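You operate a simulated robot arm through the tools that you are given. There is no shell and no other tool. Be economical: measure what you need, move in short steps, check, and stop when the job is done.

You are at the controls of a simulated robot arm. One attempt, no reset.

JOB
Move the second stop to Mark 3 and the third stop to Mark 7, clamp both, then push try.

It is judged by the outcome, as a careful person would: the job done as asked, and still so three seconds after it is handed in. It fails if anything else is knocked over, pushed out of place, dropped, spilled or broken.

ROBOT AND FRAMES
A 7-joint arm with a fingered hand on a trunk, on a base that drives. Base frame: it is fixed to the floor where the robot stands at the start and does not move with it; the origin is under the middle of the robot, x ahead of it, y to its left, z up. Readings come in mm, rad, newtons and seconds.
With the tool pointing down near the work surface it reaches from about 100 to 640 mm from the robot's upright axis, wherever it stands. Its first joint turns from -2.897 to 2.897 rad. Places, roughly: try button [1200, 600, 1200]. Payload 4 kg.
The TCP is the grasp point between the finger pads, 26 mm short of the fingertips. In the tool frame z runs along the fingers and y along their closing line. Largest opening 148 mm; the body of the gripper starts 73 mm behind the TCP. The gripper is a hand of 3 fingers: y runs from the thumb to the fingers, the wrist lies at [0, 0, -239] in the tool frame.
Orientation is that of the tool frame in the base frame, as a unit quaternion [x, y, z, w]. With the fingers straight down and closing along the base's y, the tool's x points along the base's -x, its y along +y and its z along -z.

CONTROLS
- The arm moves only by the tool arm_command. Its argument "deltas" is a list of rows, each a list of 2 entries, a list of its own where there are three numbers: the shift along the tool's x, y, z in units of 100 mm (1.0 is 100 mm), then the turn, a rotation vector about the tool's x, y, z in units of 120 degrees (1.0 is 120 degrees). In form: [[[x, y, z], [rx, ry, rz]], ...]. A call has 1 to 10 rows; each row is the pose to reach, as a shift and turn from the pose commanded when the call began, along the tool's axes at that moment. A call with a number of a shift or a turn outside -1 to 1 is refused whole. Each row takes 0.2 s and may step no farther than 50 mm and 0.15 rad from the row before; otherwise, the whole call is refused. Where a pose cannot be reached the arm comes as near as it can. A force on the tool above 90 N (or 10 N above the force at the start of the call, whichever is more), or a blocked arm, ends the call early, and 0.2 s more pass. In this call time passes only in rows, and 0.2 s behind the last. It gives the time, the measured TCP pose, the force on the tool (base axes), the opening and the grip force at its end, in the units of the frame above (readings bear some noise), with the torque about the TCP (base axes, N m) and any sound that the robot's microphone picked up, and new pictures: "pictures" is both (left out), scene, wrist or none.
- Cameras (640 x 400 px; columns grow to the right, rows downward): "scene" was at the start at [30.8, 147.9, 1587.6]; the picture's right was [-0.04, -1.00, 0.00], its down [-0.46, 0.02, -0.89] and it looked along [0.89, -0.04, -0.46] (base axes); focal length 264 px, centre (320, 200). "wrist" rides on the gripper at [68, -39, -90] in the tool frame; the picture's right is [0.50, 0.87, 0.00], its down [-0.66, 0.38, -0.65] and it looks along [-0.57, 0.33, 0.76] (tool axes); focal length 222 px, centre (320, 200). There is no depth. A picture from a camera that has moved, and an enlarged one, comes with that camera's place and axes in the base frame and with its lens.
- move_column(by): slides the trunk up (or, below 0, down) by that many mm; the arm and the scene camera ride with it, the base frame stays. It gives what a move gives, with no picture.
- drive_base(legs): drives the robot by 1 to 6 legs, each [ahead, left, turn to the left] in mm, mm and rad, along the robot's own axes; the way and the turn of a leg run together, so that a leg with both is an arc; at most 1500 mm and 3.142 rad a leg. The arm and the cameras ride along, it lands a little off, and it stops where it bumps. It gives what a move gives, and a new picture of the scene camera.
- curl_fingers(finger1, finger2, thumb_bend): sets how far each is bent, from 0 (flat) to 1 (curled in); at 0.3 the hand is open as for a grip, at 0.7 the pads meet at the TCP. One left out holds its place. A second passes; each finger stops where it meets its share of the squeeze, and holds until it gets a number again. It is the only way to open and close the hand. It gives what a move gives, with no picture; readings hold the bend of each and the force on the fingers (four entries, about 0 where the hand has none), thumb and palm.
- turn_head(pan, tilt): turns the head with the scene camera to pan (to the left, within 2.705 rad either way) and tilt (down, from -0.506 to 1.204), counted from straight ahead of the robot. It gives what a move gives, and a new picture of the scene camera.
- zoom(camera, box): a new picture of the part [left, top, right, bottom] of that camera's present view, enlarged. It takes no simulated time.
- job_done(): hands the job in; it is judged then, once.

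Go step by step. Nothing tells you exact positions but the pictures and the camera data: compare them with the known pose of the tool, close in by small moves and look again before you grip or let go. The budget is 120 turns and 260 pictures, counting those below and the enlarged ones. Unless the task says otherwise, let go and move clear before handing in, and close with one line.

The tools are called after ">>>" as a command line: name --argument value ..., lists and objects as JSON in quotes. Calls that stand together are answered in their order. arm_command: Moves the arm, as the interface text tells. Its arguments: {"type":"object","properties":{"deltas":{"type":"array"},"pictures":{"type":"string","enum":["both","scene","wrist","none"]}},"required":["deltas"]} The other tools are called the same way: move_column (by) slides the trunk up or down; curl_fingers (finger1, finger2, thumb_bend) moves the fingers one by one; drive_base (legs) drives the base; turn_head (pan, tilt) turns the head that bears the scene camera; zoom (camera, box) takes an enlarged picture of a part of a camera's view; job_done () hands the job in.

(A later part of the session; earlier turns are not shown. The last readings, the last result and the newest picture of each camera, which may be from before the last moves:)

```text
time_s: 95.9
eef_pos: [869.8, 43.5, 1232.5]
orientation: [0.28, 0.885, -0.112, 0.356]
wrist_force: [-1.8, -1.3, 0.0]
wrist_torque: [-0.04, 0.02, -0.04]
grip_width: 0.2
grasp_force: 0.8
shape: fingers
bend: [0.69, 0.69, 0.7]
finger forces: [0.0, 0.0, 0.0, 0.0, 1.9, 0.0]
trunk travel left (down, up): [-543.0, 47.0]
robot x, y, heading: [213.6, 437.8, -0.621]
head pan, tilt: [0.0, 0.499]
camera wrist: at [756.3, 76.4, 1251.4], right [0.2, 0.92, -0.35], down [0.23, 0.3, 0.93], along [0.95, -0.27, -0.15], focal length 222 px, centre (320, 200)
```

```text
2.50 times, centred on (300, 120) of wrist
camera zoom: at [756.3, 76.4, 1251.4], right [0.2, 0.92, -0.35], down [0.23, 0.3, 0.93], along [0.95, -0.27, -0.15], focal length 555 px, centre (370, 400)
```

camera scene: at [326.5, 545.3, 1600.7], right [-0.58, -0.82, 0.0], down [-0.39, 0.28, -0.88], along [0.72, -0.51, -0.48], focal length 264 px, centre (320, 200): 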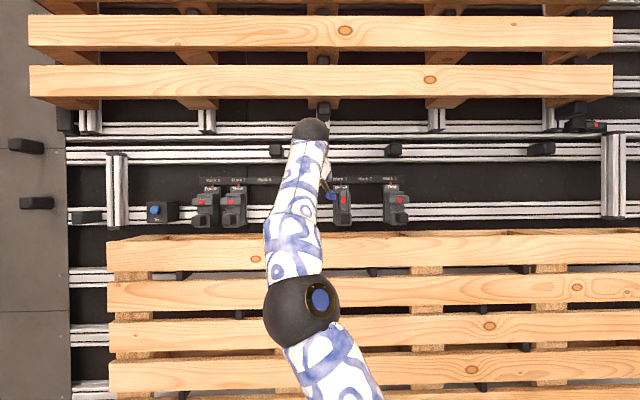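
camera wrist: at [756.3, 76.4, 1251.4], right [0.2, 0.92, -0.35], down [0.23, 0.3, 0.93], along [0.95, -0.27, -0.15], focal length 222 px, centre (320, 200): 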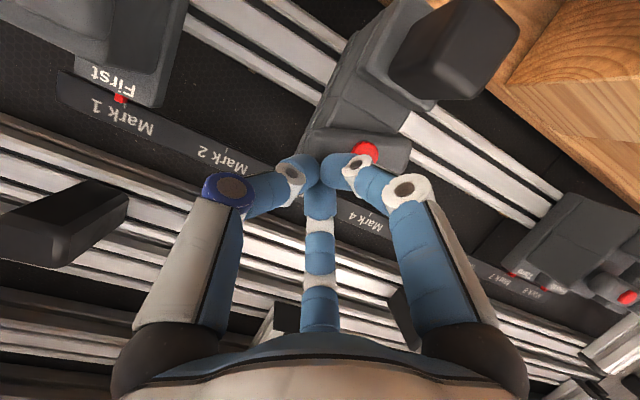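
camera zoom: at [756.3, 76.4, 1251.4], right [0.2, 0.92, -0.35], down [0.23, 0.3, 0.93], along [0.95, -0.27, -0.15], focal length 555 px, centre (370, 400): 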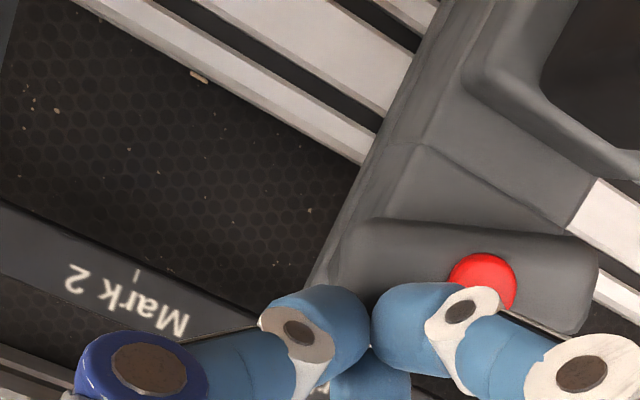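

It's about 70% turned and the tips are now above the wing's right half, so pressing down will finish it.

>>> arm_command --deltas '[[[0.035, 0, 0.036], [0, 0, 0]], [[0.07, 0, 0.072], [0, 0, 0]], [[0.105, 0, 0.108], [0, 0, 0]]]' --pictures "wrist"

>>> zoom --camera "wrist" --box '[230, 40, 430, 200]'

```text
time_s: 96.7
eef_pos: [865.3, 44.5, 1221.6]
orientation: [0.281, 0.883, -0.114, 0.359]
wrist_force: [-15.9, -1.5, 15.6]
wrist_torque: [-0.36, 0.13, -0.32]
grip_width: 3.1
grasp_force: 12.1
shape: fingers
bend: [0.7, 0.69, 0.7]
finger forces: [0.7, 1.4, 0.1, 0.1, 22.0, 0.1]
trunk travel left (down, up): [-543.0, 47.0]
robot x, y, heading: [215.7, 436.8, -0.614]
head pan, tilt: [0.0, 0.499]
camera wrist: at [752.2, 77.1, 1239.3], right [0.21, 0.91, -0.35], down [0.23, 0.3, 0.93], along [0.95, -0.27, -0.15], focal length 222 px, centre (320, 200)
```

wrist: 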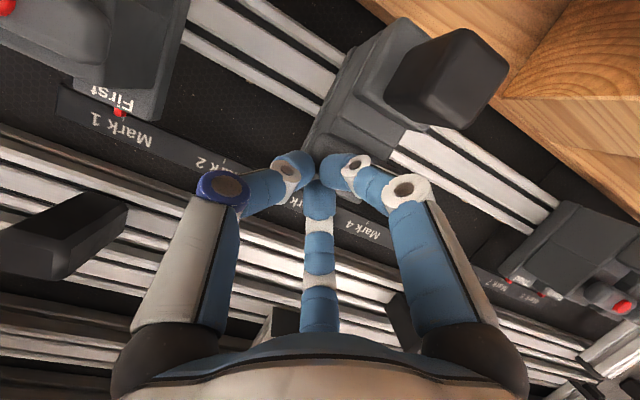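

```text
2.50 times, centred on (330, 120) of wrist
camera zoom: at [752.2, 77.1, 1239.3], right [0.21, 0.91, -0.35], down [0.23, 0.3, 0.93], along [0.95, -0.27, -0.15], focal length 555 px, centre (295, 400)
```

zoom: 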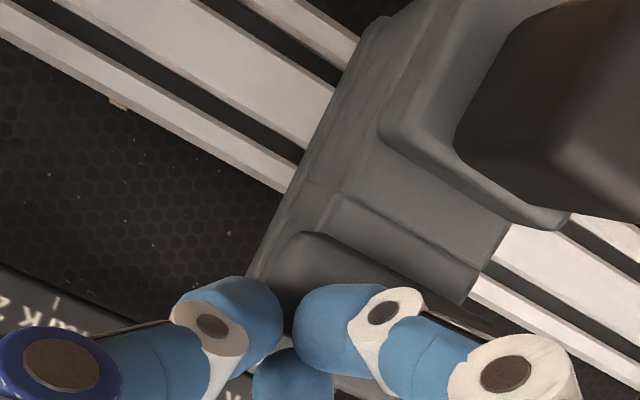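

The force rose to about 22 N, so it's probably seated. I'll withdraw upward and check both the wing and the pointer.

>>> arm_command --deltas '[[[-0.2, 0, -0.2], [0, 0, 0]], [[-0.4, 0.2, -0.35], [0, 0, 0]], [[-0.4, 0.6, -0.35], [0, 0, 0]], [[-0.4, 1.0, -0.35], [0, 0, 0]]]' --pictures "both"

>>> zoom --camera "scene" --box '[310, 165, 390, 225]'

>>> zoom --camera "scene" --box '[330, 172, 356, 190]'

```text
time_s: 97.7
eef_pos: [930.3, 126.2, 1270.7]
orientation: [0.28, 0.884, -0.112, 0.356]
wrist_force: [-0.4, -0.4, 0.3]
wrist_torque: [-0.01, -0.01, -0.05]
grip_width: 0.0
grasp_force: 0.1
shape: fingers
bend: [0.7, 0.69, 0.7]
finger forces: [0.0, 0.0, 0.0, 0.0, 0.0, 0.0]
trunk travel left (down, up): [-543.0, 47.0]
robot x, y, heading: [213.1, 437.0, -0.614]
head pan, tilt: [0.0, 0.499]
camera scene: at [326.3, 545.6, 1600.7], right [-0.58, -0.82, 0.0], down [-0.39, 0.28, -0.88], along [0.72, -0.51, -0.48], focal length 264 px, centre (320, 200)
camera wrist: at [816.5, 157.2, 1288.7], right [0.2, 0.92, -0.35], down [0.24, 0.3, 0.93], along [0.95, -0.27, -0.15], focal length 222 px, centre (320, 200)
```

scene: 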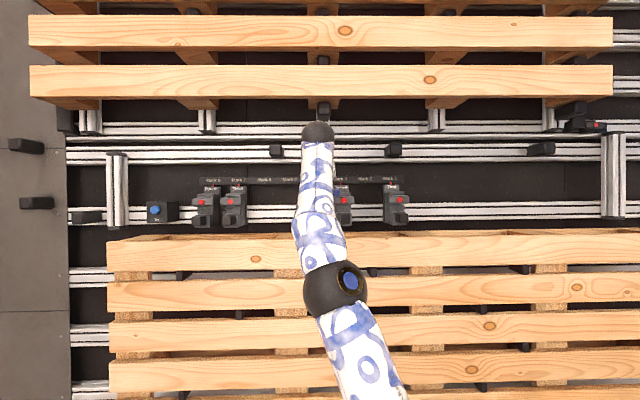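
wrist: 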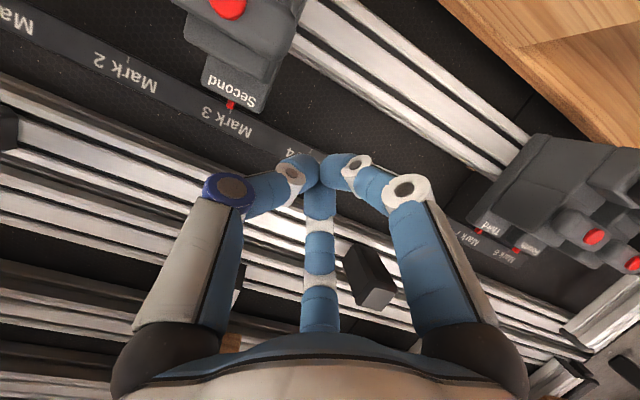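

```text
6.67 times, centred on (350, 195) of scene
camera zoom: at [326.3, 545.6, 1600.7], right [-0.58, -0.82, 0.0], down [-0.39, 0.28, -0.88], along [0.72, -0.51, -0.48], focal length 1760 px, centre (120, 233)
```

zoom: 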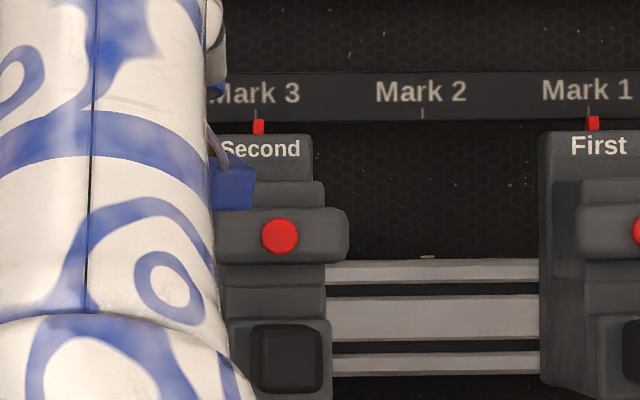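

```text
16.00 times, centred on (343, 181) of scene
camera zoom: at [326.3, 545.6, 1600.7], right [-0.58, -0.82, 0.0], down [-0.39, 0.28, -0.88], along [0.72, -0.51, -0.48], focal length 4224 px, centre (-48, 504)
```

zoom: 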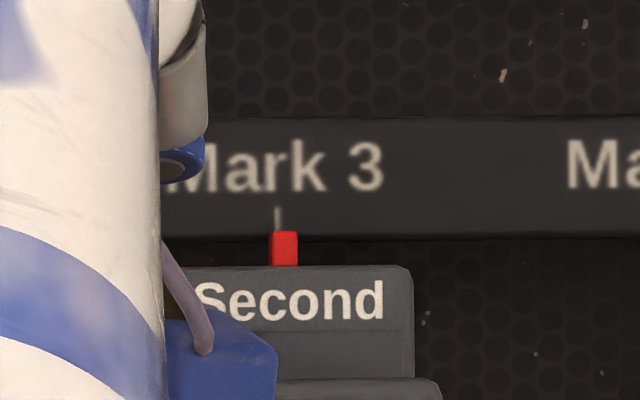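

The second stop is clamped on Mark 3, with its pointer within about 0.7 mm of the tick. Now the try button: I'll retract the hand and drive left about 540 mm.

>>> arm_command --deltas '[[[0, 0, -0.4], [0, 0, 0]], [[0, 0, -0.8], [0, 0, 0]]]' --pictures "none"

>>> drive_base --legs '[[0, 540, 0]]'

>>> zoom --camera "scene" --box '[400, 150, 560, 250]'

```text
time_s: 98.3
eef_pos: [885.1, 156.1, 1328.1]
orientation: [0.281, 0.884, -0.113, 0.355]
wrist_force: [-1.3, 0.5, 0.3]
wrist_torque: [-0.01, -0.02, -0.02]
grip_width: 0.0
grasp_force: 0.0
shape: fingers
bend: [0.7, 0.69, 0.7]
finger forces: [0.1, 0.0, 0.0, 0.1, 0.0, 0.1]
trunk travel left (down, up): [-543.0, 47.0]
robot x, y, heading: [212.7, 436.8, -0.619]
head pan, tilt: [0.0, 0.499]
```

```text
time_s: 101.5
eef_pos: [1204.4, 606.6, 1327.4]
orientation: [0.279, 0.885, -0.112, 0.356]
wrist_force: [0.5, 0.9, 0.3]
wrist_torque: [0.03, 0.0, 0.03]
grip_width: 0.0
grasp_force: 0.1
shape: fingers
bend: [0.7, 0.69, 0.7]
finger forces: [0.1, 0.0, 0.1, 0.0, 0.0, 0.0]
trunk travel left (down, up): [-543.0, 47.0]
robot x, y, heading: [533.1, 888.6, -0.612]
head pan, tilt: [0.0, 0.499]
camera scene: at [643.8, 996.5, 1600.7], right [-0.58, -0.82, 0.0], down [-0.39, 0.28, -0.88], along [0.72, -0.51, -0.48], focal length 264 px, centre (320, 200)
```

scene: 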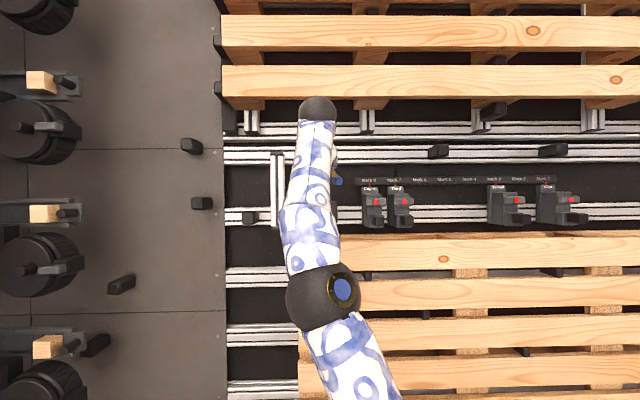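

```text
4.00 times, centred on (480, 200) of scene
camera zoom: at [643.8, 996.5, 1600.7], right [-0.58, -0.82, 0.0], down [-0.39, 0.28, -0.88], along [0.72, -0.51, -0.48], focal length 1056 px, centre (-320, 200)
```

zoom: 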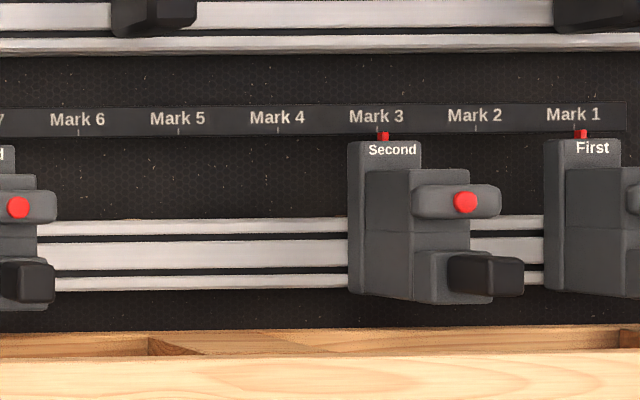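

The second's wing looks level. I'll check it more closely and find the button with the wrist camera.

>>> zoom --camera "scene" --box '[480, 178, 590, 232]'

>>> arm_command --deltas '[[[0.2, 0, 0], [0, 0, 0]], [[0.4, -0.1, 0], [0, 0, 0]]]' --pictures "wrist"

>>> zoom --camera "wrist" --box '[180, 0, 420, 180]'

```text
5.82 times, centred on (535, 205) of scene
camera zoom: at [643.8, 996.5, 1600.7], right [-0.58, -0.82, 0.0], down [-0.39, 0.28, -0.88], along [0.72, -0.51, -0.48], focal length 1536 px, centre (-931, 171)
```

zoom: 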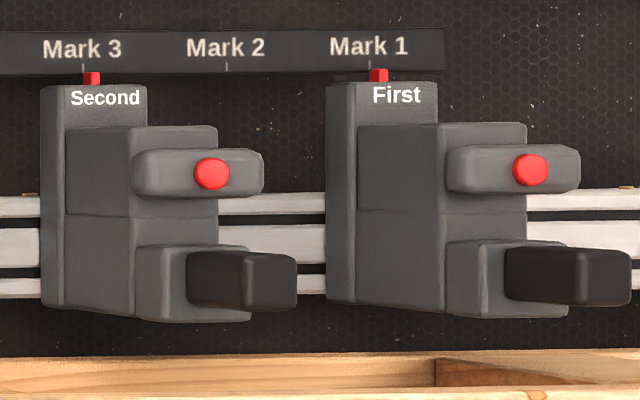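

```text
time_s: 102.1
eef_pos: [1174.7, 613.9, 1301.2]
orientation: [0.279, 0.885, -0.112, 0.355]
wrist_force: [-0.4, -0.8, -0.5]
wrist_torque: [0.01, -0.02, -0.03]
grip_width: 0.0
grasp_force: 0.2
shape: fingers
bend: [0.7, 0.69, 0.7]
finger forces: [0.0, 0.1, 0.1, 0.1, 0.1, 0.1]
trunk travel left (down, up): [-543.0, 47.0]
robot x, y, heading: [530.3, 889.6, -0.616]
head pan, tilt: [0.0, 0.499]
camera wrist: at [1060.5, 646.5, 1319.5], right [0.2, 0.92, -0.35], down [0.23, 0.3, 0.93], along [0.95, -0.27, -0.15], focal length 222 px, centre (320, 200)
```

wrist: 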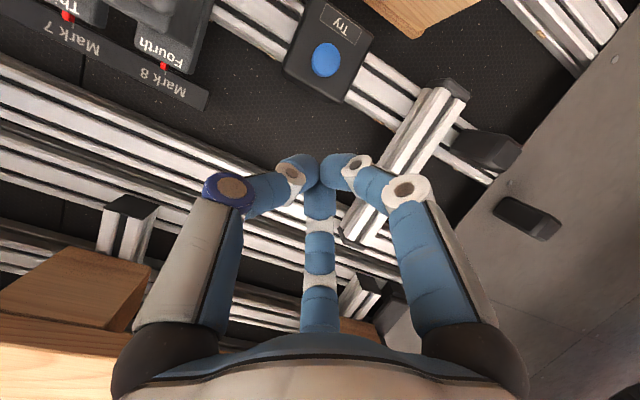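

```text
2.22 times, centred on (300, 90) of wrist
camera zoom: at [1060.5, 646.5, 1319.5], right [0.2, 0.92, -0.35], down [0.23, 0.3, 0.93], along [0.95, -0.27, -0.15], focal length 494 px, centre (364, 444)
```

zoom: 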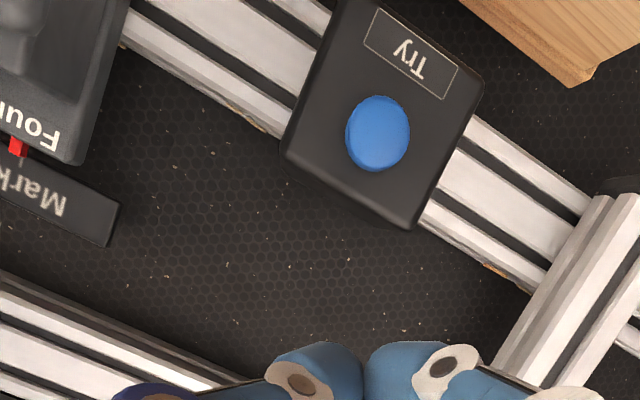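

The button is at about F 696, L 1157, z 1162. Before pressing, I'll re-check the second's pointer against First at high zoom.

>>> zoom --camera "scene" --box '[482, 174, 508, 192]'

>>> zoom --camera "scene" --box '[531, 174, 557, 192]'

>>> zoom --camera "scene" --box '[360, 174, 412, 210]'

```text
16.00 times, centred on (495, 183) of scene
camera zoom: at [643.4, 996.6, 1600.7], right [-0.58, -0.82, 0.0], down [-0.39, 0.28, -0.88], along [0.72, -0.51, -0.48], focal length 4224 px, centre (-2480, 472)
```

zoom: 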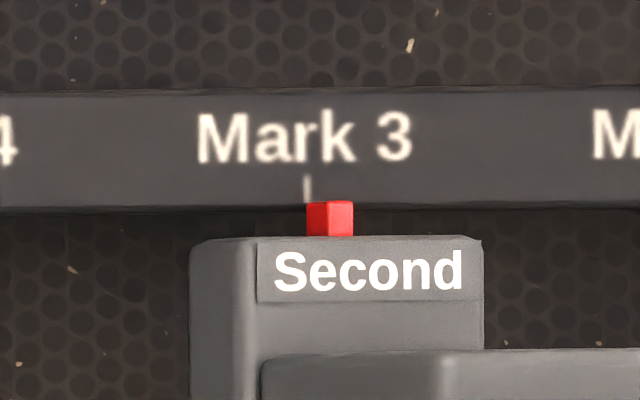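

```text
16.00 times, centred on (544, 183) of scene
camera zoom: at [643.4, 996.6, 1600.7], right [-0.58, -0.82, 0.0], down [-0.39, 0.28, -0.88], along [0.72, -0.51, -0.48], focal length 4224 px, centre (-3264, 472)
```

zoom: 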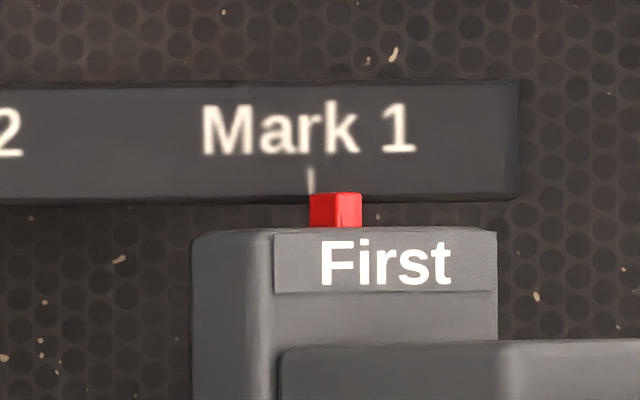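

```text
11.11 times, centred on (386, 192) of scene
camera zoom: at [643.4, 996.6, 1600.7], right [-0.58, -0.82, 0.0], down [-0.39, 0.28, -0.88], along [0.72, -0.51, -0.48], focal length 2933 px, centre (-413, 289)
```

zoom: 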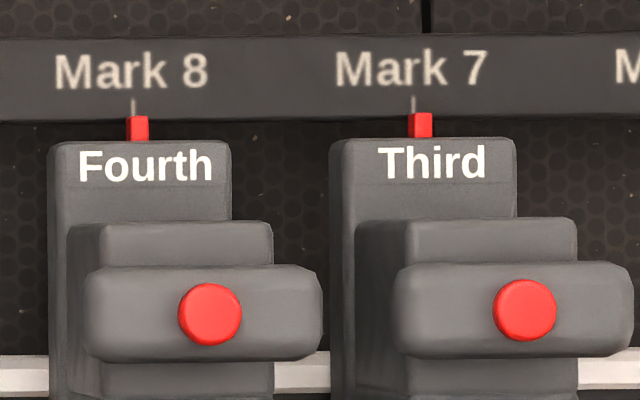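

The second's pointer is within about 1 mm and both wings match the clamped neighbours. I'll bring the fingertips in front of the button.

>>> arm_command --deltas '[[[0.2, -0.05, 0.25], [0, 0, 0]], [[0.4, -0.1, 0.5], [0, 0, 0]], [[0.5, -0.17, 0.8], [0, 0, 0]], [[0.52, -0.17, 0.95], [0, 0, 0]]]' --pictures "wrist"

>>> zoom --camera "wrist" --box '[220, 60, 420, 220]'

```text
time_s: 103.1
eef_pos: [1188.7, 585.1, 1195.4]
orientation: [0.281, 0.884, -0.113, 0.356]
wrist_force: [0.3, 0.2, 0.7]
wrist_torque: [0.0, 0.0, -0.03]
grip_width: 0.0
grasp_force: 0.1
shape: fingers
bend: [0.7, 0.69, 0.7]
finger forces: [0.0, 0.0, 0.0, 0.0, 0.0, 0.1]
trunk travel left (down, up): [-543.0, 47.0]
robot x, y, heading: [532.1, 886.8, -0.608]
head pan, tilt: [0.0, 0.499]
camera wrist: at [1075.6, 617.2, 1214.0], right [0.2, 0.92, -0.35], down [0.23, 0.3, 0.93], along [0.95, -0.27, -0.15], focal length 222 px, centre (320, 200)
```

wrist: 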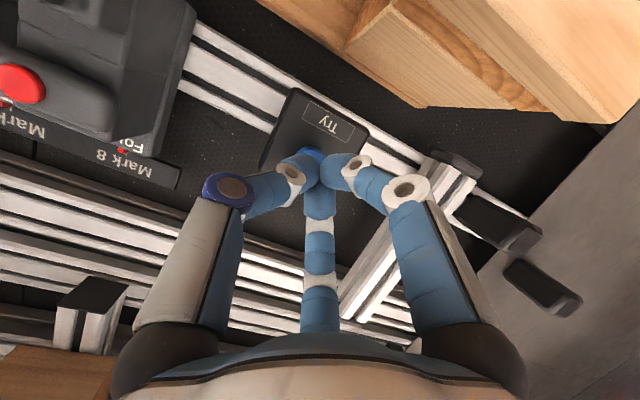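

```text
2.50 times, centred on (320, 140) of wrist
camera zoom: at [1075.6, 617.2, 1214.0], right [0.2, 0.92, -0.35], down [0.23, 0.3, 0.93], along [0.95, -0.27, -0.15], focal length 555 px, centre (320, 350)
```

zoom: 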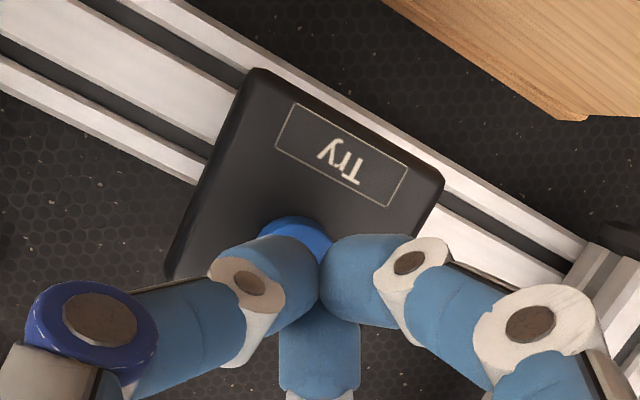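

The fingertips are just in front of and above the blue button. I'll press in along the board normal in small steps.

>>> arm_command --deltas '[[[-0.034, -0.02, 0.11], [0, 0, 0]], [[-0.068, -0.02, 0.22], [0, 0, 0]], [[-0.1, -0.02, 0.32], [0, 0, 0]]]' --pictures "wrist"

>>> arm_command --deltas '[[[-0.02, 0, 0.04], [0, 0, 0]], [[-0.05, 0, 0.08], [0, 0, 0]]]' --pictures "wrist"

```text
time_s: 103.9
eef_pos: [1210.0, 567.5, 1182.0]
orientation: [0.281, 0.884, -0.113, 0.357]
wrist_force: [-12.7, 6.4, 7.9]
wrist_torque: [-0.03, 0.05, -0.12]
grip_width: 0.4
grasp_force: 10.7
shape: fingers
bend: [0.69, 0.71, 0.7]
finger forces: [0.0, 10.9, 0.0, 0.0, 10.8, 0.1]
trunk travel left (down, up): [-543.0, 47.0]
robot x, y, heading: [530.6, 887.2, -0.617]
head pan, tilt: [0.0, 0.499]
camera wrist: at [1095.8, 600.0, 1200.4], right [0.2, 0.92, -0.35], down [0.23, 0.3, 0.93], along [0.95, -0.27, -0.15], focal length 222 px, centre (320, 200)
```

wrist: 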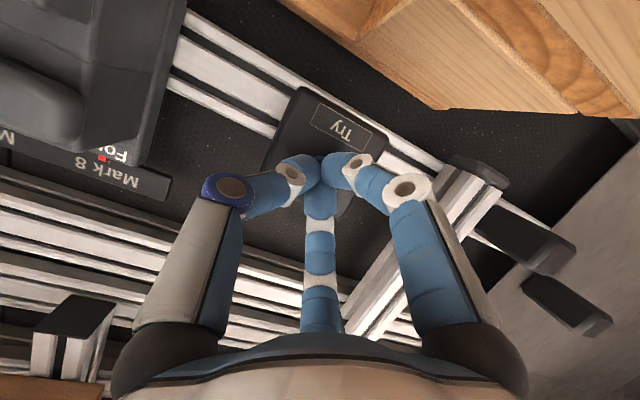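

```text
time_s: 104.5
eef_pos: [1211.9, 562.9, 1182.3]
orientation: [0.281, 0.884, -0.114, 0.357]
wrist_force: [-35.6, 18.8, 14.6]
wrist_torque: [0.08, 0.34, -0.32]
grip_width: 0.1
grasp_force: 27.0
shape: fingers
bend: [0.68, 0.72, 0.71]
finger forces: [4.8, 15.7, 0.0, 0.0, 34.5, 0.0]
trunk travel left (down, up): [-543.0, 47.0]
robot x, y, heading: [533.1, 890.1, -0.614]
head pan, tilt: [0.0, 0.499]
camera wrist: at [1098.2, 596.0, 1200.0], right [0.21, 0.91, -0.35], down [0.23, 0.3, 0.93], along [0.95, -0.27, -0.15], focal length 222 px, centre (320, 200)
```

wrist: 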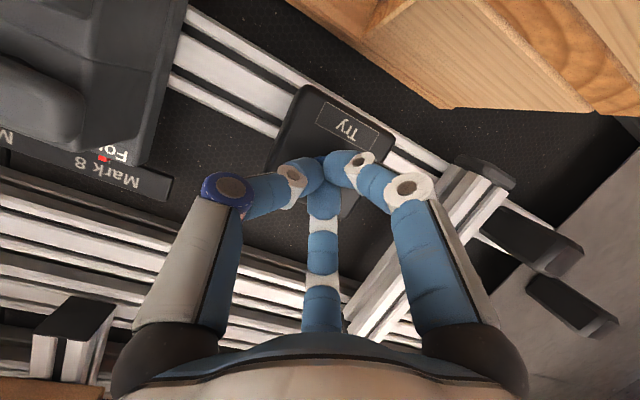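

I'm pressing with about 40 N but heard nothing. I'll back off and look for any reaction.

>>> arm_command --deltas '[[[0, 0, -0.25], [0, 0, 0]], [[0, 0, -0.5], [0, 0, 0]]]' --pictures "both"

>>> zoom --camera "wrist" --box '[220, 60, 420, 220]'

```text
time_s: 105.1
eef_pos: [1189.0, 581.2, 1214.2]
orientation: [0.28, 0.885, -0.113, 0.356]
wrist_force: [-0.2, 0.4, -0.9]
wrist_torque: [0.01, 0.01, 0.01]
grip_width: 0.5
grasp_force: 0.1
shape: fingers
bend: [0.69, 0.7, 0.7]
finger forces: [0.0, 0.0, 0.0, 0.0, 0.0, 0.0]
trunk travel left (down, up): [-543.0, 47.0]
robot x, y, heading: [532.6, 887.8, -0.608]
head pan, tilt: [0.0, 0.499]
camera scene: at [644.2, 996.1, 1600.6], right [-0.58, -0.82, 0.0], down [-0.39, 0.28, -0.88], along [0.72, -0.51, -0.48], focal length 264 px, centre (320, 200)
camera wrist: at [1076.8, 613.2, 1232.7], right [0.2, 0.92, -0.35], down [0.23, 0.3, 0.93], along [0.95, -0.27, -0.15], focal length 222 px, centre (320, 200)
```

scene: 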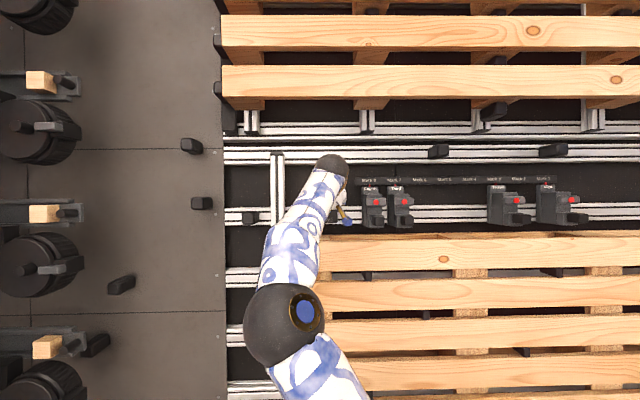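
wrist: 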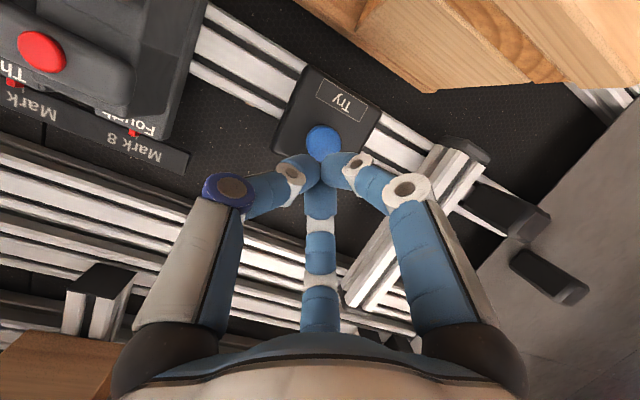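

```text
2.50 times, centred on (320, 140) of wrist
camera zoom: at [1076.8, 613.2, 1232.7], right [0.2, 0.92, -0.35], down [0.23, 0.3, 0.93], along [0.95, -0.27, -0.15], focal length 555 px, centre (320, 350)
```

zoom: 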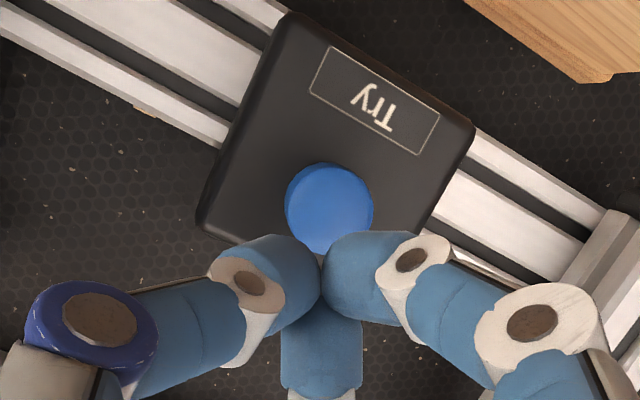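

The button is at about (F 682, L 1155, z 1172), so my press was centred on it. To be sure it reaches full travel, I'll press once more, firmly, and look mid-press.

>>> arm_command --deltas '[[[-0.02, 0, 0.17], [0, 0, 0]], [[-0.05, 0, 0.34], [0, 0, 0]], [[-0.07, 0, 0.46], [0, 0, 0]], [[-0.085, 0, 0.52], [0, 0, 0]]]' --pictures "wrist"

>>> zoom --camera "wrist" --box '[260, 80, 390, 190]'

>>> arm_command --deltas '[[[-0.03, 0, 0.03], [0, 0, 0]], [[-0.06, 0, 0.06], [0, 0, 0]], [[-0.08, 0, 0.08], [0, 0, 0]]]' --pictures "wrist"

>>> zoom --camera "wrist" --box '[260, 80, 390, 190]'

```text
time_s: 106.1
eef_pos: [1217.3, 562.0, 1189.5]
orientation: [0.279, 0.883, -0.113, 0.361]
wrist_force: [-28.7, 22.9, 27.9]
wrist_torque: [0.24, 0.14, 0.2]
grip_width: 1.6
grasp_force: 26.5
shape: fingers
bend: [0.73, 0.71, 0.7]
finger forces: [30.5, 11.3, 0.0, 0.0, 10.7, 0.0]
trunk travel left (down, up): [-543.0, 47.0]
robot x, y, heading: [529.6, 887.0, -0.612]
head pan, tilt: [0.0, 0.499]
camera wrist: at [1104.7, 594.5, 1206.4], right [0.2, 0.91, -0.35], down [0.23, 0.3, 0.93], along [0.95, -0.27, -0.14], focal length 222 px, centre (320, 200)
```

wrist: 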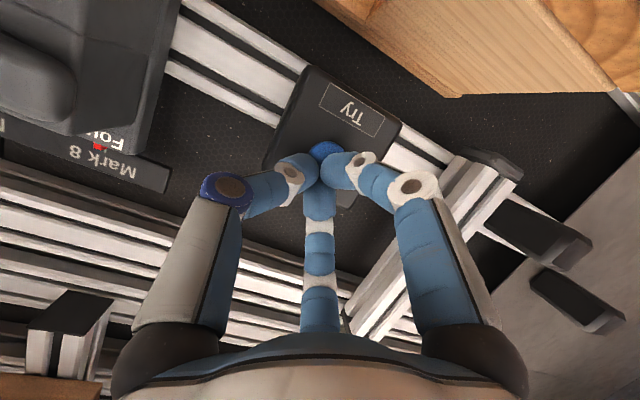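

```text
3.64 times, centred on (325, 135) of wrist
camera zoom: at [1104.7, 594.5, 1206.4], right [0.2, 0.91, -0.35], down [0.23, 0.3, 0.93], along [0.95, -0.27, -0.14], focal length 808 px, centre (302, 436)
```

zoom: 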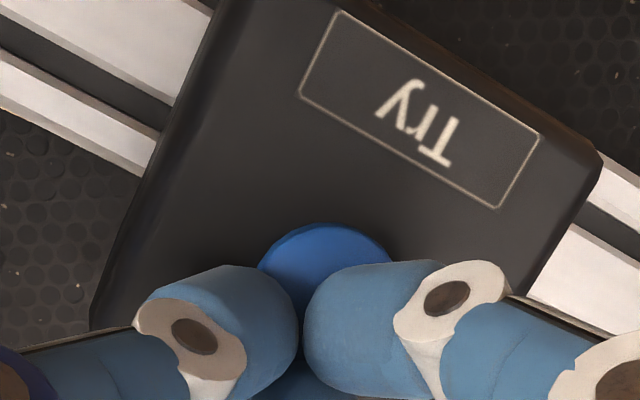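

```text
time_s: 106.9
eef_pos: [1220.2, 559.0, 1191.4]
orientation: [0.28, 0.883, -0.113, 0.36]
wrist_force: [-66.6, 48.8, 27.8]
wrist_torque: [1.02, 0.98, 0.11]
grip_width: 3.6
grasp_force: 46.6
shape: fingers
bend: [0.75, 0.71, 0.71]
finger forces: [49.6, 7.6, 0.0, 0.0, 36.6, 0.0]
trunk travel left (down, up): [-543.0, 47.0]
robot x, y, heading: [530.2, 891.7, -0.618]
head pan, tilt: [0.0, 0.499]
camera wrist: at [1107.3, 591.0, 1208.7], right [0.21, 0.91, -0.35], down [0.23, 0.3, 0.93], along [0.95, -0.27, -0.15], focal length 222 px, centre (320, 200)
```

wrist: 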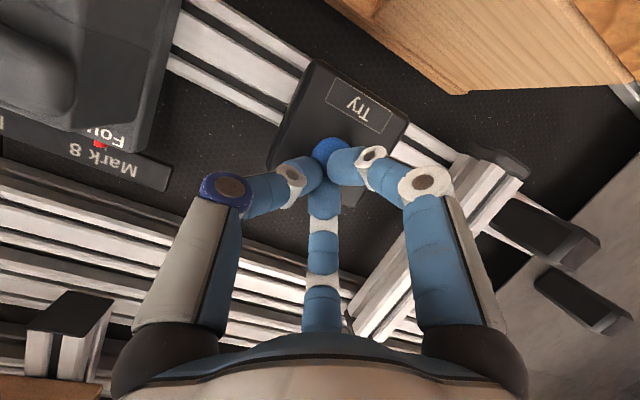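

```text
3.64 times, centred on (325, 135) of wrist
camera zoom: at [1107.3, 591.0, 1208.7], right [0.21, 0.91, -0.35], down [0.23, 0.3, 0.93], along [0.95, -0.27, -0.15], focal length 808 px, centre (302, 436)
```

zoom: 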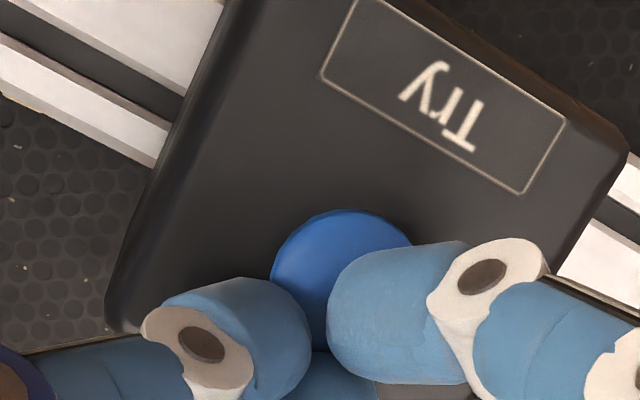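

This time the tips rode up onto the box above the button. I'll back off, drop about 14 mm, and press again centred.

>>> arm_command --deltas '[[[0.0, 0, -0.2], [0, 0, 0]], [[0.1, 0, -0.45], [0, 0, 0]]]' --pictures "wrist"

>>> zoom --camera "wrist" --box '[260, 80, 390, 190]'

```text
time_s: 107.5
eef_pos: [1201.2, 570.6, 1206.0]
orientation: [0.281, 0.883, -0.114, 0.357]
wrist_force: [0.0, 0.7, 0.4]
wrist_torque: [-0.03, 0.01, -0.03]
grip_width: 0.2
grasp_force: 0.3
shape: fingers
bend: [0.69, 0.7, 0.7]
finger forces: [0.0, 0.0, 0.0, 0.1, 0.0, 0.0]
trunk travel left (down, up): [-543.0, 47.0]
robot x, y, heading: [530.5, 889.2, -0.618]
head pan, tilt: [0.0, 0.499]
camera wrist: at [1087.9, 602.7, 1226.0], right [0.21, 0.91, -0.35], down [0.23, 0.3, 0.93], along [0.95, -0.27, -0.15], focal length 222 px, centre (320, 200)
```

wrist: 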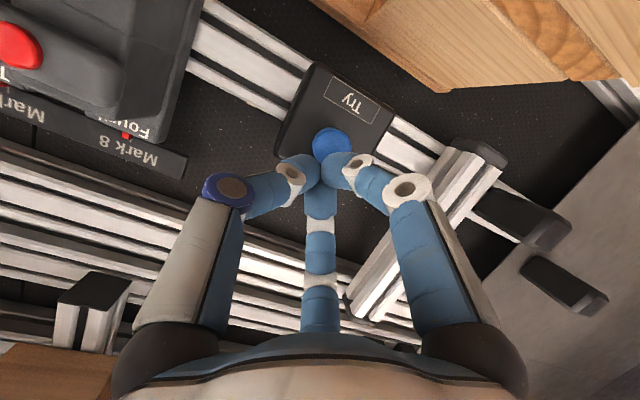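

```text
3.64 times, centred on (325, 135) of wrist
camera zoom: at [1087.9, 602.7, 1226.0], right [0.21, 0.91, -0.35], down [0.23, 0.3, 0.93], along [0.95, -0.27, -0.15], focal length 808 px, centre (302, 436)
```

zoom: 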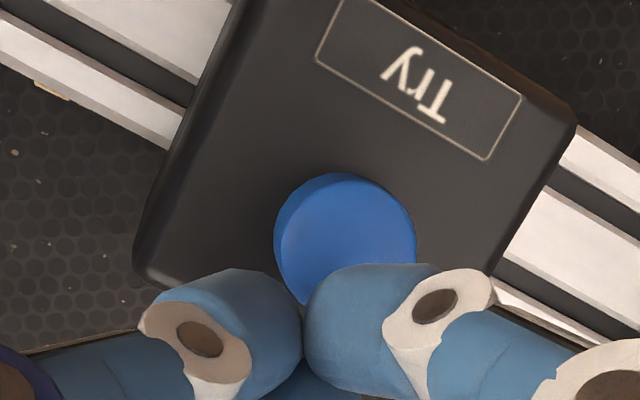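

The button centre is at (682, 1155, 1169). I'll align the tips at that height and push straight in.

>>> arm_command --deltas '[[[0.12, 0.01, 0.02], [0, 0, 0]], [[0.24, 0.01, 0.12], [0, 0, 0]]]' --pictures "wrist"

>>> arm_command --deltas '[[[-0.06, 0, 0.07], [0, 0, 0]], [[-0.1, 0, 0.125], [0, 0, 0]], [[-0.14, 0, 0.175], [0, 0, 0]]]' --pictures "wrist"

>>> zoom --camera "wrist" --box '[260, 80, 390, 190]'

```text
time_s: 108.1
eef_pos: [1193.6, 577.7, 1182.3]
orientation: [0.281, 0.884, -0.113, 0.355]
wrist_force: [-0.4, 0.3, 0.0]
wrist_torque: [0.03, 0.02, -0.01]
grip_width: 0.3
grasp_force: 0.1
shape: fingers
bend: [0.69, 0.7, 0.7]
finger forces: [0.0, 0.0, 0.1, 0.0, 0.0, 0.1]
trunk travel left (down, up): [-543.0, 47.0]
robot x, y, heading: [533.1, 891.2, -0.611]
head pan, tilt: [0.0, 0.499]
camera wrist: at [1080.9, 610.2, 1200.7], right [0.2, 0.92, -0.35], down [0.23, 0.3, 0.93], along [0.95, -0.27, -0.15], focal length 222 px, centre (320, 200)
```

wrist: 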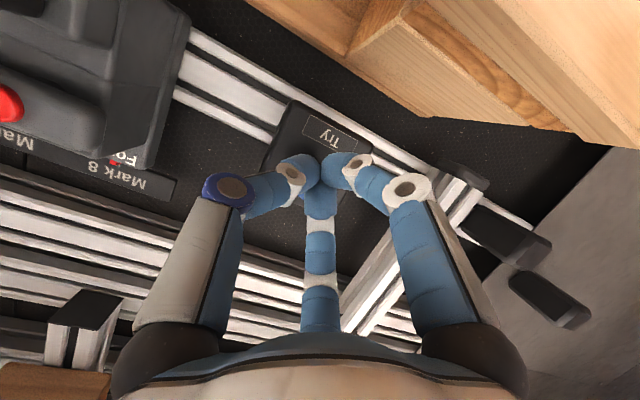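

```text
time_s: 108.9
eef_pos: [1209.2, 567.2, 1180.9]
orientation: [0.281, 0.883, -0.114, 0.357]
wrist_force: [-17.8, 9.2, 5.3]
wrist_torque: [0.05, 0.19, -0.22]
grip_width: 0.5
grasp_force: 13.6
shape: fingers
bend: [0.69, 0.71, 0.71]
finger forces: [0.0, 10.5, 0.0, 0.1, 17.4, 0.0]
trunk travel left (down, up): [-543.0, 47.0]
robot x, y, heading: [529.3, 886.6, -0.61]
head pan, tilt: [0.0, 0.499]
camera wrist: at [1096.1, 598.7, 1200.1], right [0.2, 0.92, -0.35], down [0.23, 0.3, 0.93], along [0.95, -0.27, -0.15], focal length 222 px, centre (320, 200)
```

wrist: 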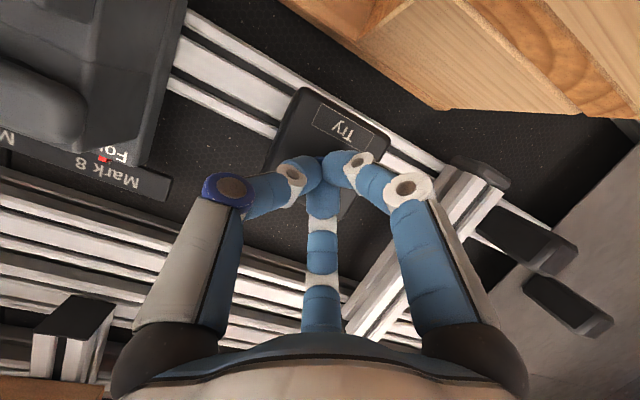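

```text
3.64 times, centred on (325, 135) of wrist
camera zoom: at [1096.1, 598.7, 1200.1], right [0.2, 0.92, -0.35], down [0.23, 0.3, 0.93], along [0.95, -0.27, -0.15], focal length 808 px, centre (302, 436)
```

zoom: 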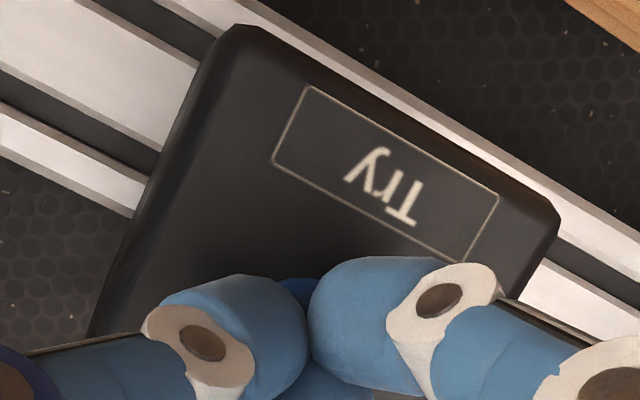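

Centred contact with the force building. I'll push firmly a bit further, then release.

>>> arm_command --deltas '[[[-0.05, 0, 0.05], [0, 0, 0]], [[-0.1, 0, 0.1], [0, 0, 0]]]' --pictures "both"

>>> zoom --camera "wrist" --box '[260, 80, 390, 190]'

```text
time_s: 109.5
eef_pos: [1217.1, 560.7, 1187.4]
orientation: [0.279, 0.882, -0.114, 0.361]
wrist_force: [-26.2, 8.6, 13.2]
wrist_torque: [-0.01, 0.37, -0.18]
grip_width: 0.2
grasp_force: 17.0
shape: fingers
bend: [0.73, 0.73, 0.71]
finger forces: [13.5, 8.7, 0.0, 0.0, 12.2, 0.1]
trunk travel left (down, up): [-543.0, 47.0]
robot x, y, heading: [529.2, 890.6, -0.61]
head pan, tilt: [0.0, 0.499]
camera scene: at [631.9, 1001.8, 1601.6], right [-0.58, -0.82, 0.0], down [-0.38, 0.27, -0.88], along [0.72, -0.51, -0.47], focal length 264 px, centre (320, 200)
camera wrist: at [1102.8, 592.8, 1205.1], right [0.21, 0.91, -0.35], down [0.22, 0.3, 0.93], along [0.95, -0.27, -0.14], focal length 222 px, centre (320, 200)
```

scene: 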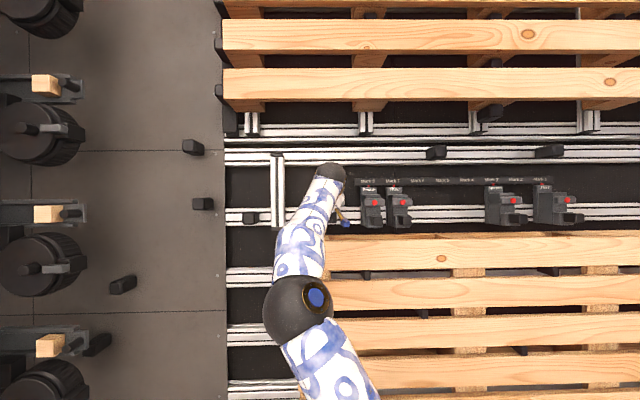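
wrist: 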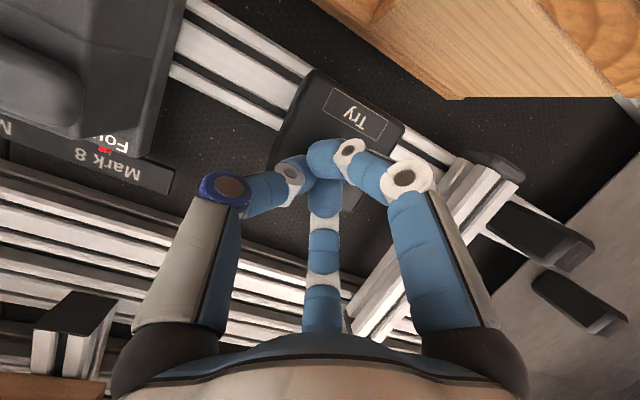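

```text
3.64 times, centred on (325, 135) of wrist
camera zoom: at [1102.8, 592.8, 1205.1], right [0.21, 0.91, -0.35], down [0.22, 0.3, 0.93], along [0.95, -0.27, -0.14], focal length 808 px, centre (302, 436)
```

zoom: 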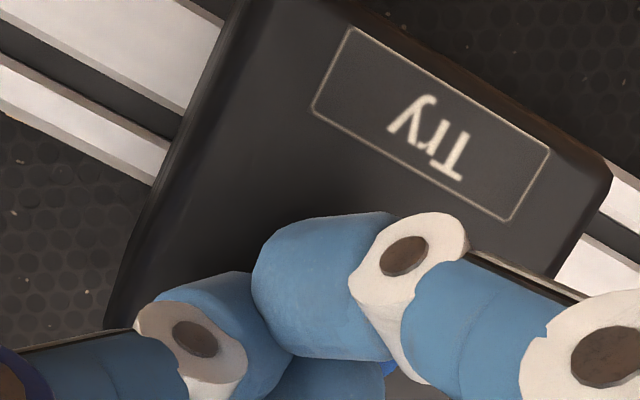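

The tips slide around on the button. For an unambiguous press I'll retract, tuck the two fingers and use the thumb tip alone.

>>> arm_command --deltas '[[[0.0, 0, -0.25], [0, 0, 0]], [[0.0, 0.1, -0.5], [0, 0, 0]], [[0.0, 0.3, -0.7], [0, 0, 0]]]' --pictures "none"

>>> curl_fingers --finger1 0.9 --finger2 0.9 --thumb_bend 0.48

>>> arm_command --deltas '[[[0.1, 0, 0.1], [0, 0, 0]]]' --pictures "both"

>>> zoom --camera "wrist" --box '[180, 40, 380, 200]'

```text
time_s: 110.3
eef_pos: [1202.1, 609.7, 1229.3]
orientation: [0.28, 0.884, -0.112, 0.356]
wrist_force: [-0.5, -0.7, -0.1]
wrist_torque: [0.0, 0.0, -0.01]
grip_width: 0.4
grasp_force: 0.0
shape: fingers
bend: [0.69, 0.7, 0.7]
finger forces: [0.0, 0.0, 0.0, 0.0, 0.1, 0.0]
trunk travel left (down, up): [-543.0, 47.0]
robot x, y, heading: [532.5, 884.1, -0.612]
head pan, tilt: [0.0, 0.499]
```

```text
time_s: 111.3
eef_pos: [1202.4, 609.9, 1229.7]
orientation: [0.281, 0.884, -0.113, 0.355]
wrist_force: [0.6, -0.1, 0.6]
wrist_torque: [-0.02, -0.01, -0.02]
grip_width: 33.8
grasp_force: 0.0
shape: fingers
bend: [0.86, 0.86, 0.48]
finger forces: [0.1, 0.0, 0.1, 0.0, 0.1, 0.1]
trunk travel left (down, up): [-543.0, 47.0]
robot x, y, heading: [532.0, 891.6, -0.611]
head pan, tilt: [0.0, 0.499]
```

```text
time_s: 111.7
eef_pos: [1201.5, 609.4, 1215.3]
orientation: [0.28, 0.885, -0.112, 0.355]
wrist_force: [-0.5, -0.6, -0.3]
wrist_torque: [0.02, 0.04, 0.04]
grip_width: 34.0
grasp_force: 0.0
shape: fingers
bend: [0.86, 0.86, 0.48]
finger forces: [0.1, 0.1, 0.0, 0.0, 0.1, 0.0]
trunk travel left (down, up): [-543.0, 47.0]
robot x, y, heading: [529.8, 890.8, -0.613]
head pan, tilt: [0.0, 0.499]
camera scene: at [643.7, 996.4, 1600.7], right [-0.58, -0.82, 0.0], down [-0.39, 0.28, -0.88], along [0.72, -0.51, -0.48], focal length 264 px, centre (320, 200)
camera wrist: at [1088.6, 641.8, 1233.2], right [0.2, 0.92, -0.35], down [0.23, 0.3, 0.93], along [0.95, -0.27, -0.15], focal length 222 px, centre (320, 200)
```

scene: 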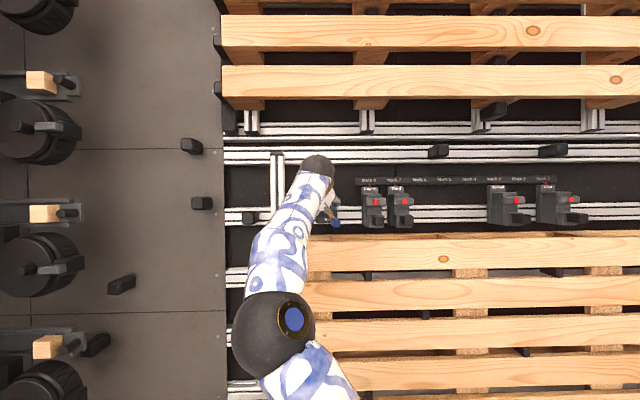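
wrist: 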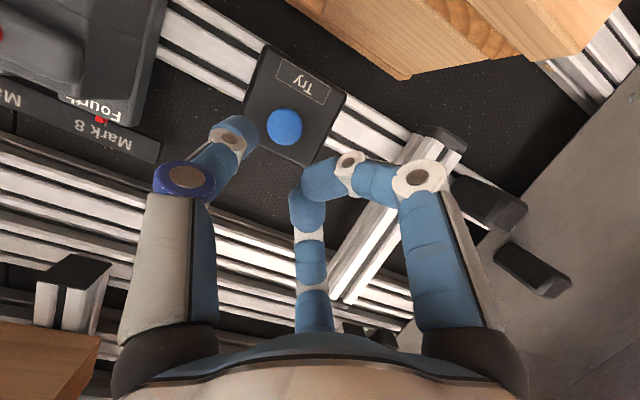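

```text
2.50 times, centred on (280, 120) of wrist
camera zoom: at [1088.6, 641.8, 1233.2], right [0.2, 0.92, -0.35], down [0.23, 0.3, 0.93], along [0.95, -0.27, -0.15], focal length 555 px, centre (420, 400)
```

zoom: 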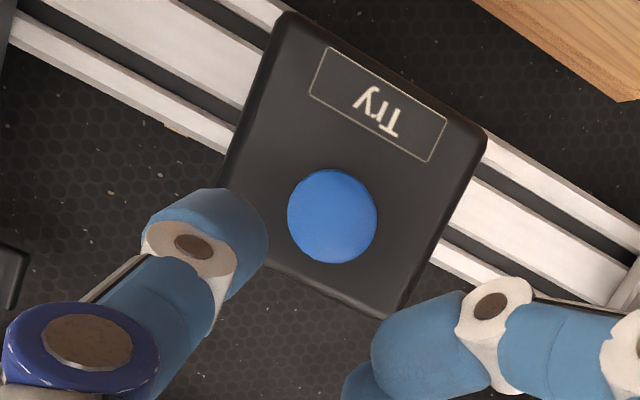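

The thumb tip clearly leads now. I'll line it up with the button centre.

>>> arm_command --deltas '[[[0.08, 0.1, 0.1], [0, 0, 0]], [[0.14, 0.1, 0.18], [0, 0, 0]]]' --pictures "wrist"

>>> zoom --camera "wrist" --box '[180, 40, 380, 200]'

```text
time_s: 112.3
eef_pos: [1210.5, 615.3, 1190.5]
orientation: [0.28, 0.884, -0.113, 0.356]
wrist_force: [-0.3, 0.0, 0.6]
wrist_torque: [0.01, -0.01, 0.0]
grip_width: 33.9
grasp_force: 0.1
shape: fingers
bend: [0.86, 0.86, 0.48]
finger forces: [0.0, 0.1, 0.1, 0.1, 0.0, 0.1]
trunk travel left (down, up): [-543.0, 47.0]
robot x, y, heading: [531.5, 889.5, -0.615]
head pan, tilt: [0.0, 0.499]
camera wrist: at [1096.9, 647.7, 1209.8], right [0.2, 0.92, -0.35], down [0.23, 0.3, 0.93], along [0.95, -0.27, -0.15], focal length 222 px, centre (320, 200)
```

wrist: 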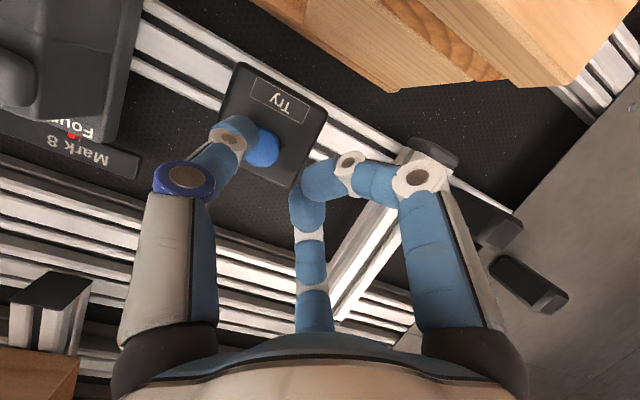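

```text
2.50 times, centred on (280, 120) of wrist
camera zoom: at [1096.9, 647.7, 1209.8], right [0.2, 0.92, -0.35], down [0.23, 0.3, 0.93], along [0.95, -0.27, -0.15], focal length 555 px, centre (420, 400)
```

zoom: 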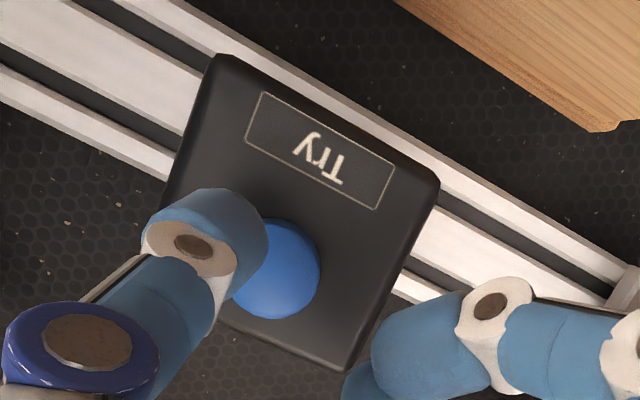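

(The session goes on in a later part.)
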